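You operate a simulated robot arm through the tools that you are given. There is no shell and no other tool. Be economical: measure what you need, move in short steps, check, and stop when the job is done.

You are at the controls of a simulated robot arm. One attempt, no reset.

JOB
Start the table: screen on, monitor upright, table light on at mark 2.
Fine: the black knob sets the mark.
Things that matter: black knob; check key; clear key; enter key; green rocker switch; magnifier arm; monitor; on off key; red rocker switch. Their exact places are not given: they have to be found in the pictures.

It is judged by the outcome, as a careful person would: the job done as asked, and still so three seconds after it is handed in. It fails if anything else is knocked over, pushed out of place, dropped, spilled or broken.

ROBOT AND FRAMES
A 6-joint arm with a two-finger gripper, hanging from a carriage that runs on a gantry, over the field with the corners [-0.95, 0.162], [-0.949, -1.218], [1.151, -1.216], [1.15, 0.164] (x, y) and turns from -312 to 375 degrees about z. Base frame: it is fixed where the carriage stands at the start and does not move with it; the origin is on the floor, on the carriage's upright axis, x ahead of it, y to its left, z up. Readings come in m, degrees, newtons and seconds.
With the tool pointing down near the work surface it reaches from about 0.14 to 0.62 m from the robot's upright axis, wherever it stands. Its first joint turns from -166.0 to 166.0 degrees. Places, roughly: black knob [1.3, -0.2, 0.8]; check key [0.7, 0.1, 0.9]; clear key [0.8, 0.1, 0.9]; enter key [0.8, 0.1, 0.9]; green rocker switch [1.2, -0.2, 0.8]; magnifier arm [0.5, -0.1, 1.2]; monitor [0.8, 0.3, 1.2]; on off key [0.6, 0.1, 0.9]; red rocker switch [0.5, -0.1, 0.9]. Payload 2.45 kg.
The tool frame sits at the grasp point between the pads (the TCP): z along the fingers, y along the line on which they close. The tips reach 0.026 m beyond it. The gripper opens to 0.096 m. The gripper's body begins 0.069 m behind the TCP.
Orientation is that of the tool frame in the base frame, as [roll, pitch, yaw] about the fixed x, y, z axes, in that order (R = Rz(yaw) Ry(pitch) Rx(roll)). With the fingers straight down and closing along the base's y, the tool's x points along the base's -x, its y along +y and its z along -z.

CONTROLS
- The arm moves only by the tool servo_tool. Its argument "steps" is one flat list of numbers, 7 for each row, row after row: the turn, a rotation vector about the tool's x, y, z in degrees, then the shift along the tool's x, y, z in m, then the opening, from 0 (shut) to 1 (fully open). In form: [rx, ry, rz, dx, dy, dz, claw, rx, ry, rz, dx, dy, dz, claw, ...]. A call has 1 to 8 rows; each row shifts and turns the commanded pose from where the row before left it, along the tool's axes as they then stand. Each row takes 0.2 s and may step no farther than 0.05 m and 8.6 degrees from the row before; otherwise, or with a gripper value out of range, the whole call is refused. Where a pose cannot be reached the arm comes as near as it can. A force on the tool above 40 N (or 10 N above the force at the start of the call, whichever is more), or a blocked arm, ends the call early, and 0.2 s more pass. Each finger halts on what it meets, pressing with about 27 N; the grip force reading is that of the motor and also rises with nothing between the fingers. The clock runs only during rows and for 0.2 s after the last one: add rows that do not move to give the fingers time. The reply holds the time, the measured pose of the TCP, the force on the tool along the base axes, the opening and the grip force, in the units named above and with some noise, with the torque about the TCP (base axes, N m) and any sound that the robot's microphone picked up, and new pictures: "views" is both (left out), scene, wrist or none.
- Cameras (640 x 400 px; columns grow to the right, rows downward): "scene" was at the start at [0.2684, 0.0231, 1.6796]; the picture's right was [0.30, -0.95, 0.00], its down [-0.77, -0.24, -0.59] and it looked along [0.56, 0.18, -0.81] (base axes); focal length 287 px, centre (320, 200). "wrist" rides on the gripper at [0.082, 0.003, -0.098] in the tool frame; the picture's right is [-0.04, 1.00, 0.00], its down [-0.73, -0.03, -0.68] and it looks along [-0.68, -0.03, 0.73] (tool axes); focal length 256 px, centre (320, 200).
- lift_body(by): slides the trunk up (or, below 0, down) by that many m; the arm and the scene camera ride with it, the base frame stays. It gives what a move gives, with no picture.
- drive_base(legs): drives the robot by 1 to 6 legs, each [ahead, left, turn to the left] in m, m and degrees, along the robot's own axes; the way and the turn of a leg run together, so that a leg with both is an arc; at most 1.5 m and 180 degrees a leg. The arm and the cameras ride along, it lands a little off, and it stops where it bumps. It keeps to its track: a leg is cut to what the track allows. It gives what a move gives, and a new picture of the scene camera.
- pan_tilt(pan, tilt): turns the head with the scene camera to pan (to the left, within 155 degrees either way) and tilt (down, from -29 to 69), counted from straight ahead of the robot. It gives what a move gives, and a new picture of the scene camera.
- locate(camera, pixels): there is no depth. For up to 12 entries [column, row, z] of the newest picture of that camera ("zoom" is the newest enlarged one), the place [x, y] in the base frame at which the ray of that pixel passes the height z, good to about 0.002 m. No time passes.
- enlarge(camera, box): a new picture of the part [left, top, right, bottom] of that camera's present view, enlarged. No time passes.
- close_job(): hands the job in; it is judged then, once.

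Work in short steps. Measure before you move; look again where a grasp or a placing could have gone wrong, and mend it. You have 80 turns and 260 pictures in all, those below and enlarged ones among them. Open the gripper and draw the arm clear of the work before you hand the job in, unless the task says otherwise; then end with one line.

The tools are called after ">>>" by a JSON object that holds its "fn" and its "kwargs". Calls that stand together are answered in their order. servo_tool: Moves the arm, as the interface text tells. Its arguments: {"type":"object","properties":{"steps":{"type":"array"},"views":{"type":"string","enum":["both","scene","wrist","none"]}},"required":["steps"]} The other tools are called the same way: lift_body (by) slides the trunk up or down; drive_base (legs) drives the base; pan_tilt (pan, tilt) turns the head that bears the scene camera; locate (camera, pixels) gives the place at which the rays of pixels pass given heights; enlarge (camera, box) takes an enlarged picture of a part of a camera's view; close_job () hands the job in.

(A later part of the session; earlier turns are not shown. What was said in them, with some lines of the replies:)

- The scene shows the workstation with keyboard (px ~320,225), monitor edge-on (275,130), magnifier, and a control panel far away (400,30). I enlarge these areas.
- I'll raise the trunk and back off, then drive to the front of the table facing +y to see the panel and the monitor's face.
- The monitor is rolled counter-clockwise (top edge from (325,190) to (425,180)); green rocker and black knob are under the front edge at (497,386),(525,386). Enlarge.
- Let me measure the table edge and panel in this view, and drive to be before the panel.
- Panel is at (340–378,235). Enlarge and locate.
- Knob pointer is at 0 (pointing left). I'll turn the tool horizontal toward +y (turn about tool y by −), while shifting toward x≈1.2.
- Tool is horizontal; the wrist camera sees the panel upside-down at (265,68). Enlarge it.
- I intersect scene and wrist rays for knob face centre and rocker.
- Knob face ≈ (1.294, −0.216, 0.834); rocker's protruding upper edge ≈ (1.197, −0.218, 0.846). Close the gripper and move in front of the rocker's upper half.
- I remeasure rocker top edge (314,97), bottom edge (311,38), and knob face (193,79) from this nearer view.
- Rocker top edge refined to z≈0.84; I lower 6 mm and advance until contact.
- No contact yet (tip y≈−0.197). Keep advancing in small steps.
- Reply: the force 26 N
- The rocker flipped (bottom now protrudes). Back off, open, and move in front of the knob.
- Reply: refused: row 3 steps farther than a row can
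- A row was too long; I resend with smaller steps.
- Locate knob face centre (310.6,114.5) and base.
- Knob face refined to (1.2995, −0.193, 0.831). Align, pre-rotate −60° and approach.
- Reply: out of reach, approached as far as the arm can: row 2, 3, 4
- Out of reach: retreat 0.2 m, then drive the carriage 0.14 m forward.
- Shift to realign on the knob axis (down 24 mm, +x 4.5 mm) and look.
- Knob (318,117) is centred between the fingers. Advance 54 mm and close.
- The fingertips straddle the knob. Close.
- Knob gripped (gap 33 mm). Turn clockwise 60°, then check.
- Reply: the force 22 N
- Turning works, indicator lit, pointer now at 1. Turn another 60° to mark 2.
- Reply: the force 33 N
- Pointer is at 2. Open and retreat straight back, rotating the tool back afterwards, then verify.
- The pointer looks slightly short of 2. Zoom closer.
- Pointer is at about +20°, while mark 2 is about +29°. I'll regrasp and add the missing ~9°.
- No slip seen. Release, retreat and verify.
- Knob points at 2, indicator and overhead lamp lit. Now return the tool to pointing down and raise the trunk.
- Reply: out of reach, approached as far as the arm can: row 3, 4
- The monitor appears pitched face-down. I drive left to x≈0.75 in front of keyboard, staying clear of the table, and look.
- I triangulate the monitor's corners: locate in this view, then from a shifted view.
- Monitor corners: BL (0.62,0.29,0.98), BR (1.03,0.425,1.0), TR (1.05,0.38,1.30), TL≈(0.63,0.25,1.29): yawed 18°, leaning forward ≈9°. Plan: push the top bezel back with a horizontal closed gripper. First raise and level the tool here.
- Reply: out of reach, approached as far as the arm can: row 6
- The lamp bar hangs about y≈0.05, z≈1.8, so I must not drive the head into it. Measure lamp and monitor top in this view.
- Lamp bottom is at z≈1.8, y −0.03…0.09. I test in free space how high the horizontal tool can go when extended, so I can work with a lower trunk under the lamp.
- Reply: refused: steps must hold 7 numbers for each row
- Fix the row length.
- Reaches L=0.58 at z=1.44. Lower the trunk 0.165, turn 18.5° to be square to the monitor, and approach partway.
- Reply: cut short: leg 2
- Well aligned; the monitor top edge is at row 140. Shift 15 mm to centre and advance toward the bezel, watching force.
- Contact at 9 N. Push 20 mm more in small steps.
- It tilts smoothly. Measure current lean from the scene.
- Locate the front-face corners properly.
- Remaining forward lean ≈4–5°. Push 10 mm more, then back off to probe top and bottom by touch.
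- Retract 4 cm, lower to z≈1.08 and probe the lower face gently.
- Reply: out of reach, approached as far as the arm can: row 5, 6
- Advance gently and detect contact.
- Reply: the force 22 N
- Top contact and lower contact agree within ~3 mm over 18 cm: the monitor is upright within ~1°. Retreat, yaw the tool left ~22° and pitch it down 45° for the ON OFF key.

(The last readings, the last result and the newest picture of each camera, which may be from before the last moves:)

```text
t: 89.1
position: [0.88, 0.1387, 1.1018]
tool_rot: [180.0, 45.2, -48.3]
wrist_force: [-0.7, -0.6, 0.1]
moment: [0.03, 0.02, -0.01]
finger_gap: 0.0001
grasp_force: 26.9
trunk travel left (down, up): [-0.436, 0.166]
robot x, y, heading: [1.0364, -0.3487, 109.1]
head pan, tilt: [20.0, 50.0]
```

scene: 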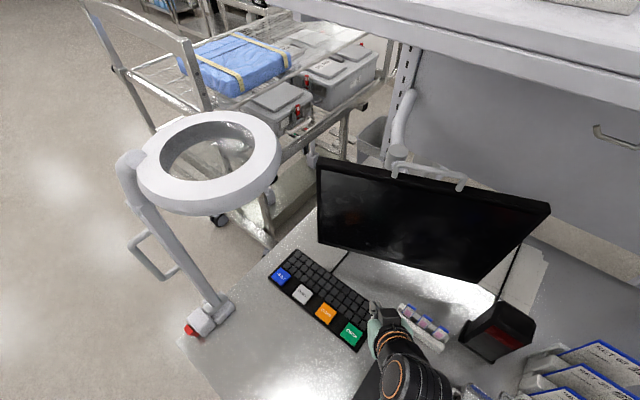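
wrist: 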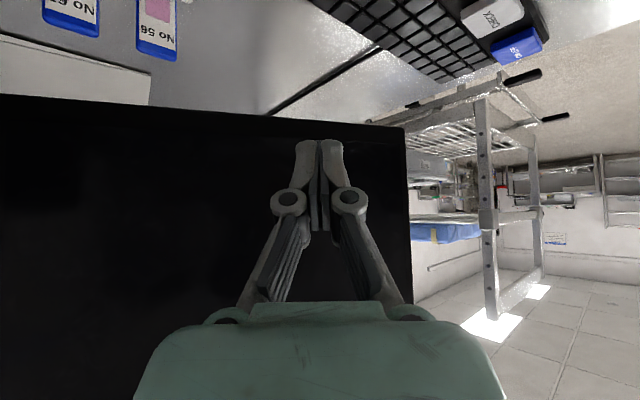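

Triangulate the blue key from scene (281,275) and wrist (518,46).

>>> {"fn": "locate", "kwargs": {"camera": "scene", "pixels": [[281, 275, 0.9], [281, 275, 0.88], [350, 333, 0.9], [352, 333, 0.88], [302, 294, 0.9]]}}

>>> {"fn": "locate", "kwargs": {"camera": "wrist", "pixels": [[518, 46, 0.9], [518, 46, 0.88], [492, 17, 0.9], [492, 17, 0.88]]}}

>>> {"fn": "enlarge", "kwargs": {"camera": "scene", "box": [240, 230, 400, 370]}}

```text
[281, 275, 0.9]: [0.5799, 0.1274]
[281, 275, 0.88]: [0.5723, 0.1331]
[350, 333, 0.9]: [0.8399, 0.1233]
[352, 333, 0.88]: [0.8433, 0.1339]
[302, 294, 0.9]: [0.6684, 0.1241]
```

```text
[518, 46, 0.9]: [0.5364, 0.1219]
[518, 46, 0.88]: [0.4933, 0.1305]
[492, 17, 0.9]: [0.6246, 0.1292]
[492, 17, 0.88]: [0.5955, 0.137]
```

```text
2.86 times, centred on (320, 300) of scene
```

zoom: 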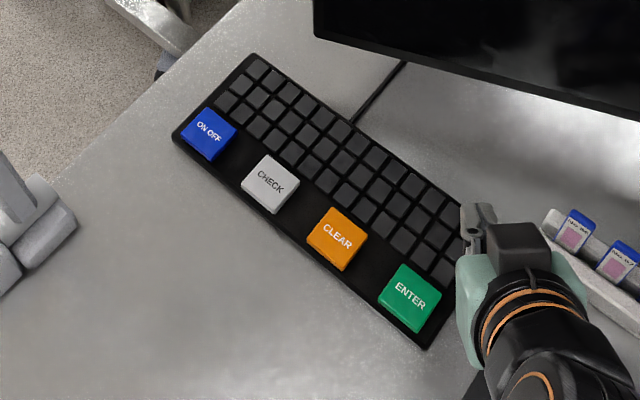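

Key top ≈ (0.588, 0.122, 0.92). Retreat 0.1 m, drive 0.1 ahead/0.03 left for reach.

>>> {"fn": "servo_tool", "kwargs": {"steps": [0, 0, 0, 0, 0, -0.04, 0, 0, 0, 0, 0, 0, -0.04, 0, 0, 0, 0, 0, 0, -0.02, 0], "views": "none"}}

>>> {"fn": "drive_base", "kwargs": {"legs": [[0.09, 0.03, 0]]}}

>>> {"fn": "locate", "kwargs": {"camera": "scene", "pixels": [[320, 200, 0.92]]}}

```text
t: 89.9
position: [0.9282, 0.0848, 1.1724]
tool_rot: [180.0, 45.1, -48.3]
wrist_force: [-0.1, -0.1, -0.6]
moment: [0.01, -0.04, 0.02]
finger_gap: 0.0
grasp_force: 26.5
trunk travel left (down, up): [-0.436, 0.166]
robot x, y, heading: [1.0332, -0.3496, 108.9]
head pan, tilt: [20.0, 50.0]
```

```text
t: 91.0
position: [0.8698, 0.1584, 1.1731]
tool_rot: [-180.0, 45.1, -48.4]
wrist_force: [-0.8, 0.0, -1.1]
moment: [0.01, -0.02, -0.02]
finger_gap: 0.0
grasp_force: 26.8
trunk travel left (down, up): [-0.436, 0.166]
robot x, y, heading: [0.9764, -0.2727, 109.2]
head pan, tilt: [20.0, 50.0]
```

scene: 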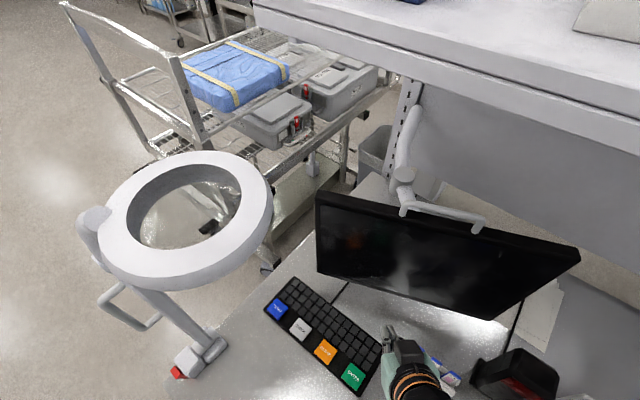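

```text
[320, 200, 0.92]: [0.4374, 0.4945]
```

Move diagonally to hover above the blue key (TCP → (0.60, 0.108, 1.0)).

>>> {"fn": "servo_tool", "kwargs": {"steps": [0, 0, 0, 0.0028, 0.0294, 0.0278, 0, 0, 0, 0, 0.0028, 0.0294, 0.0278, 0, 0, 0, 0, 0.0028, 0.0294, 0.0278, 0, 0, 0, 0, 0.0028, 0.0294, 0.0278, 0, 0, 0, 0, 0.0028, 0.0294, 0.0278, 0, 0, 0, 0, 0.0028, 0.0294, 0.0278, 0, 0, 0, 0, 0.0028, 0.0294, 0.0278, 0, 0, 0, 0, 0.0026, 0.0296, 0.0278, 0]}}

>>> {"fn": "enlarge", "kwargs": {"camera": "scene", "box": [240, 260, 400, 360]}}

```text
t: 92.8
position: [0.5984, 0.1079, 0.9984]
tool_rot: [180.0, 45.2, -48.4]
wrist_force: [1.0, -0.3, -0.1]
moment: [-0.01, 0.06, -0.01]
finger_gap: 0.0001
grasp_force: 27.2
trunk travel left (down, up): [-0.436, 0.166]
robot x, y, heading: [0.9793, -0.2715, 109.2]
head pan, tilt: [20.0, 50.0]
```

scene: 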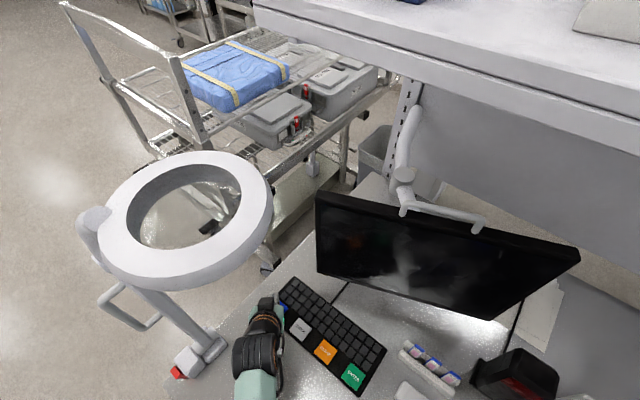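
wrist: 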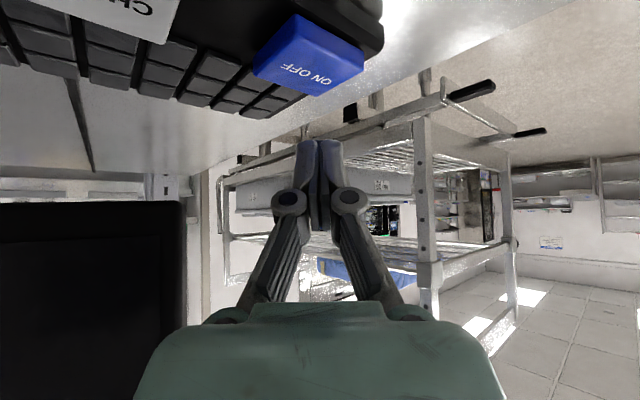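

```text
4.00 times, centred on (320, 310) of scene
```

zoom: 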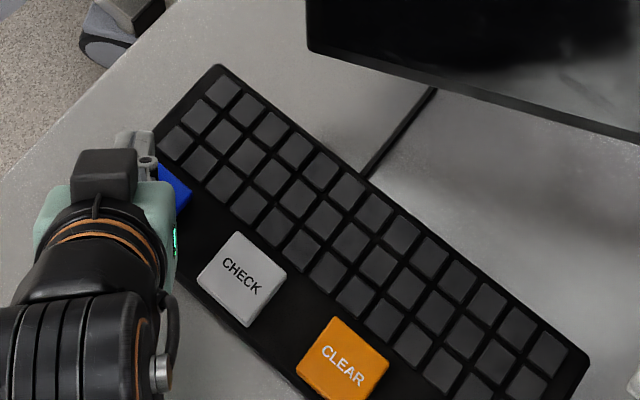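

Locate the key from this near wrist view.

>>> {"fn": "locate", "kwargs": {"camera": "wrist", "pixels": [[310, 52, 0.92], [310, 52, 0.91], [310, 52, 0.9], [280, 48, 0.92], [340, 55, 0.92]]}}

>>> {"fn": "locate", "kwargs": {"camera": "scene", "pixels": [[300, 329, 0.92], [300, 329, 0.9], [325, 350, 0.92], [325, 350, 0.9]]}}

```text
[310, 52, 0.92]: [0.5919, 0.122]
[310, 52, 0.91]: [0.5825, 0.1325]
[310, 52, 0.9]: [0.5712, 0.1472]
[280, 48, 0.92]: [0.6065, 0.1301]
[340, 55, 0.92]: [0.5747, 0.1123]
```

```text
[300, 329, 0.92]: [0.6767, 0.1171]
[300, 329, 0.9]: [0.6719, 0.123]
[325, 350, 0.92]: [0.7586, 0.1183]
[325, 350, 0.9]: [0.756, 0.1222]
```

Consistent: key at (0.593, 0.122, 0.92). Lower straight down until contact.

>>> {"fn": "servo_tool", "kwargs": {"steps": [0, 0, 0, 0.0164, -0.0038, 0.0118, 0, 0, 0, 0, 0.0141, 0, 0.0141, 0, 0, 0, 0, 0.0042, 0, 0.0042, 0, 0, 0, 0, 0.0028, 0, 0.0028, 0, 0, 0, 0, 0.0028, 0, 0.0028, 0]}}

```text
t: 93.8
position: [0.5994, 0.1123, 0.956]
tool_rot: [179.9, 46.1, -48.4]
wrist_force: [3.0, -4.9, 21.5]
moment: [0.12, 0.07, 0.05]
finger_gap: 0.0059
grasp_force: 28.6
trunk travel left (down, up): [-0.436, 0.166]
robot x, y, heading: [0.9717, -0.2729, 109.3]
head pan, tilt: [20.0, 50.0]
heard: click
stopped in row 5: the force on the tool passed its limit at 44 N (the readings are from after the stop); the commanded pose is now the measured one
```

scene: 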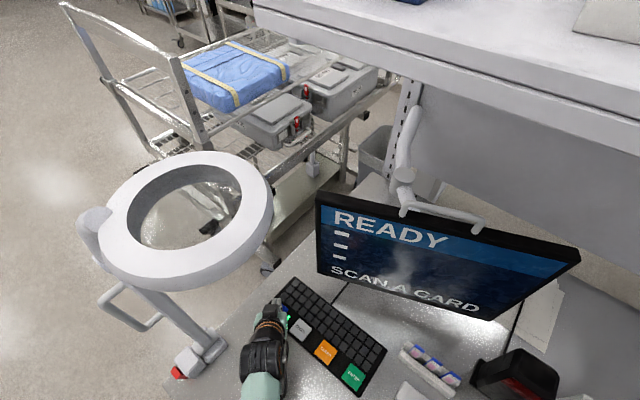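
wrist: 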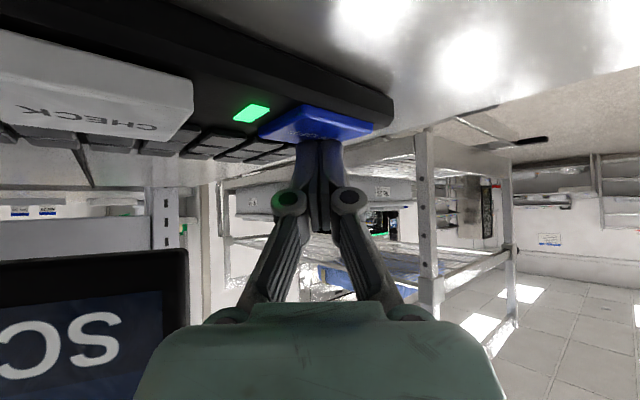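

Click, and the screen shows READY. Lift off straight up and retreat the way I came.

>>> {"fn": "servo_tool", "kwargs": {"steps": [0, 0, 0, -0.015, 0, -0.015, 0, 0, 0, 0, -0.018, 0, -0.018, 0, 0, 0, 0, -0.0028, -0.0294, -0.0278, 0, 0, 0, 0, -0.0028, -0.0294, -0.0278, 0, 0, 0, 0, -0.0028, -0.0294, -0.0278, 0, 0, 0, 0, -0.0028, -0.0294, -0.0278, 0, 0, 0, 0, -0.0028, -0.0294, -0.0278, 0, 0, 0, 0, -0.0028, -0.0294, -0.0278, 0]}}

>>> {"fn": "enlarge", "kwargs": {"camera": "scene", "box": [240, 180, 600, 400]}}

```text
t: 95.6
position: [0.8009, 0.1457, 1.1295]
tool_rot: [180.0, 45.8, -48.4]
wrist_force: [-0.8, 0.1, 0.1]
moment: [0.03, -0.01, -0.03]
finger_gap: 0.0
grasp_force: 28.3
trunk travel left (down, up): [-0.436, 0.166]
robot x, y, heading: [0.9753, -0.275, 108.9]
head pan, tilt: [20.0, 50.0]
```

scene: 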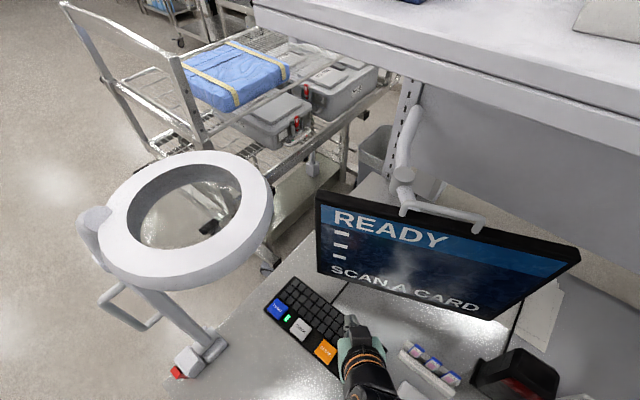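
wrist: 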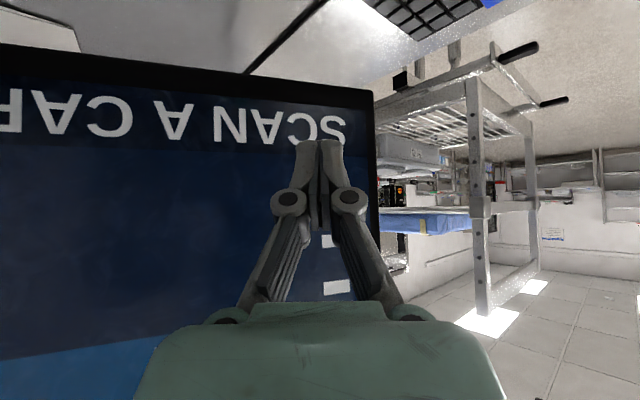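

```text
1.78 times, centred on (420, 290) of scene
```

zoom: 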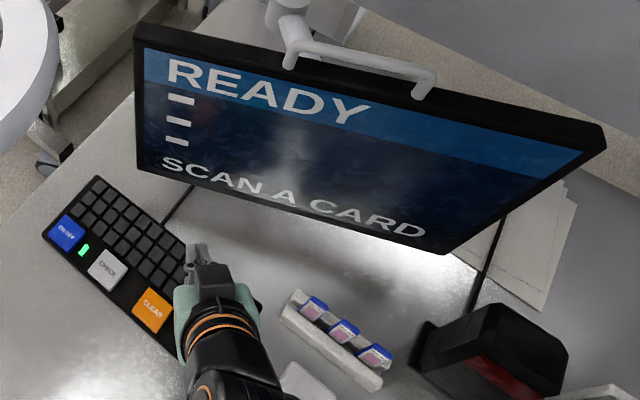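

The keyboard hasn't moved. Comparing frames, my lower probe may have nudged the monitor forward a little, so I drive round to its left side (view edge-on) to measure the lean exactly.

>>> {"fn": "drive_base", "kwargs": {"legs": [[-0.5, 0, 0], [0, 0, -19], [0, 1.3, 0], [0, 0, -90], [0, 0.78, 0]]}}

>>> {"fn": "lift_body", "kwargs": {"by": -0.2}}

>>> {"fn": "pan_tilt", "kwargs": {"pan": 20, "tilt": 15}}

```text
t: 113.2
position: [0.2705, 0.0643, 1.1293]
tool_rot: [179.9, 45.7, -153.4]
wrist_force: [0.0, -0.4, -0.5]
moment: [0.02, 0.02, -0.03]
finger_gap: 0.0
grasp_force: 28.5
trunk travel left (down, up): [-0.436, 0.166]
robot x, y, heading: [-0.1821, 0.0036, 3.9]
head pan, tilt: [20.0, 50.0]
```

scene: 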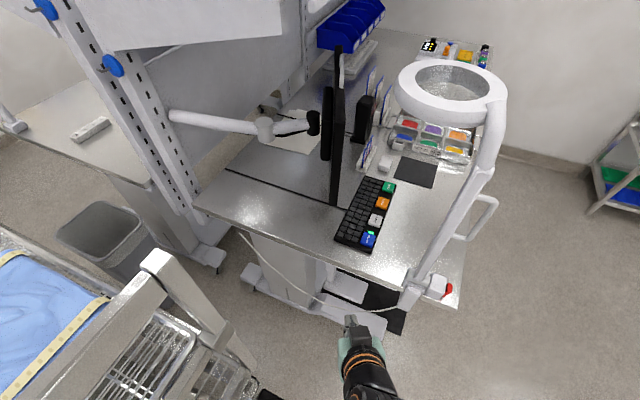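

```text
t: 115.3
position: [0.271, 0.0648, 0.9284]
tool_rot: [179.9, 45.8, -153.4]
wrist_force: [-0.3, 0.5, -0.8]
moment: [0.01, 0.01, -0.06]
finger_gap: 0.0001
grasp_force: 27.9
trunk travel left (down, up): [-0.236, 0.366]
robot x, y, heading: [-0.18, 0.0059, 4.1]
head pan, tilt: [20.0, 50.0]
```

```text
t: 116.3
position: [0.2707, 0.0651, 0.9288]
tool_rot: [180.0, 45.7, -153.4]
wrist_force: [-0.9, -0.2, 0.4]
moment: [0.0, 0.02, 0.0]
finger_gap: 0.0002
grasp_force: 28.3
trunk travel left (down, up): [-0.236, 0.366]
robot x, y, heading: [-0.1846, 0.0028, 3.7]
head pan, tilt: [20.0, 15.0]
```

scene: 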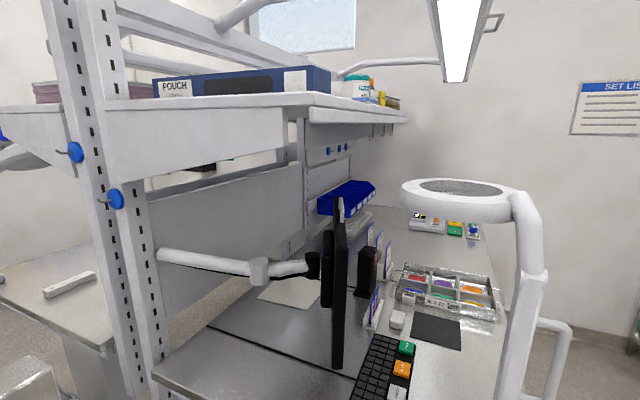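

Excellent edge-on view of the monitor at (338,290). Enlarge it.

>>> {"fn": "enlarge", "kwargs": {"camera": "scene", "box": [240, 180, 448, 310]}}

>>> {"fn": "enlarge", "kwargs": {"camera": "scene", "box": [240, 250, 448, 380]}}

```text
3.08 times, centred on (344, 245) of scene
```

zoom: 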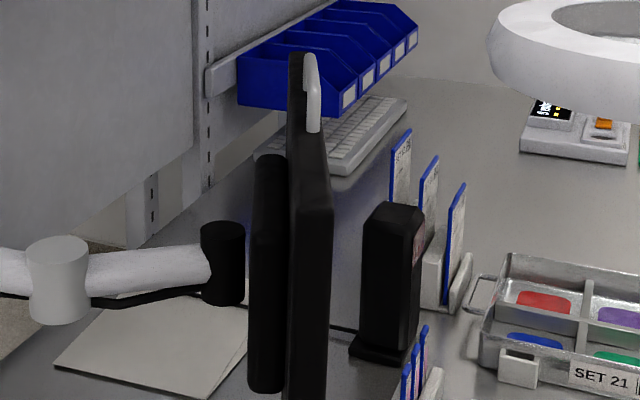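

```text
3.08 times, centred on (344, 315) of scene
```

zoom: 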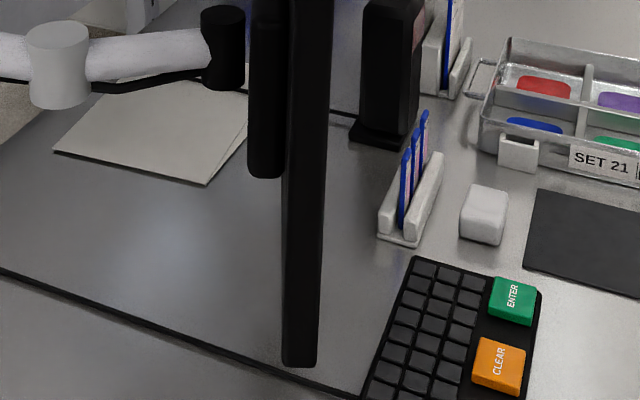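

Edge-on: front edge leans only 1.7 px over 120 px beyond perspective, i.e. ≈0.8° – upright; screen on, lamp lit. Open the gripper and lift clear.

>>> {"fn": "lift_body", "kwargs": {"by": 0.2}}

>>> {"fn": "servo_tool", "kwargs": {"steps": [0, 0, 0, 0, 0, -0.04, 1, 0, 0, 0, 0, 0, -0.04, 1, 0, 0, 0, 0, 0, 0, 1, 0, 0, 0, 0, 0, 0, 1]}}

```text
t: 118.5
position: [0.2709, 0.065, 1.1285]
tool_rot: [-180.0, 45.6, -153.4]
wrist_force: [0.4, -0.6, 1.9]
moment: [-0.01, 0.0, 0.03]
finger_gap: 0.0002
grasp_force: 28.7
trunk travel left (down, up): [-0.436, 0.166]
robot x, y, heading: [-0.1805, 0.0064, 3.8]
head pan, tilt: [20.0, 15.0]
```

```text
t: 119.5
position: [0.218, 0.0384, 1.1838]
tool_rot: [179.9, 45.8, -153.3]
wrist_force: [-0.3, 1.0, -0.6]
moment: [0.01, -0.02, 0.02]
finger_gap: 0.0961
grasp_force: 0.0
trunk travel left (down, up): [-0.436, 0.166]
robot x, y, heading: [-0.1804, 0.006, 4.0]
head pan, tilt: [20.0, 15.0]
```

scene: 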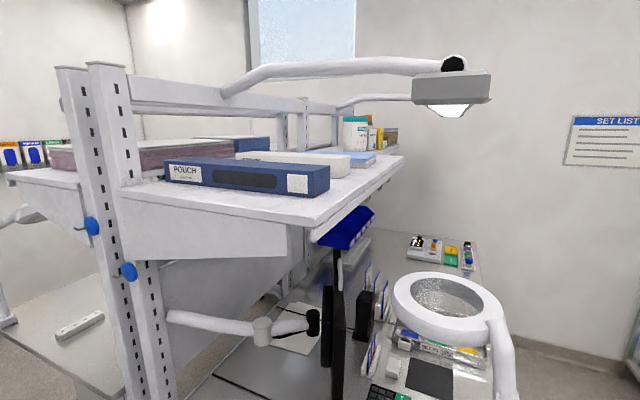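
wrist: 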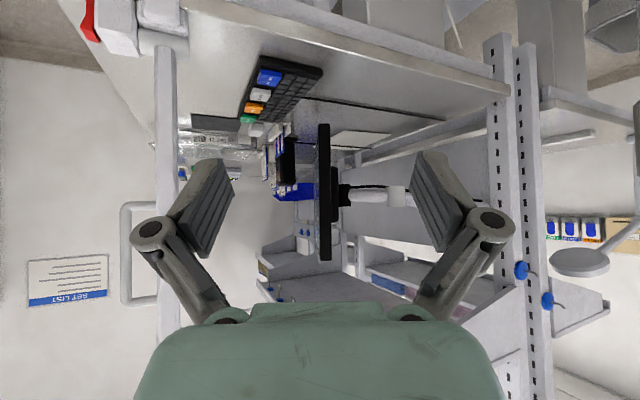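

The lamp is lit, the screen is on, the monitor is upright, the gripper is open and the arm is clear of the work. I hand it in.

>>> {"fn": "close_job", "kwargs": {}}

```text
The job is handed in.
```

The table is started: the screen is on and shows READY, the monitor is upright to within about 1°, and the table light is on with the knob at mark 2.
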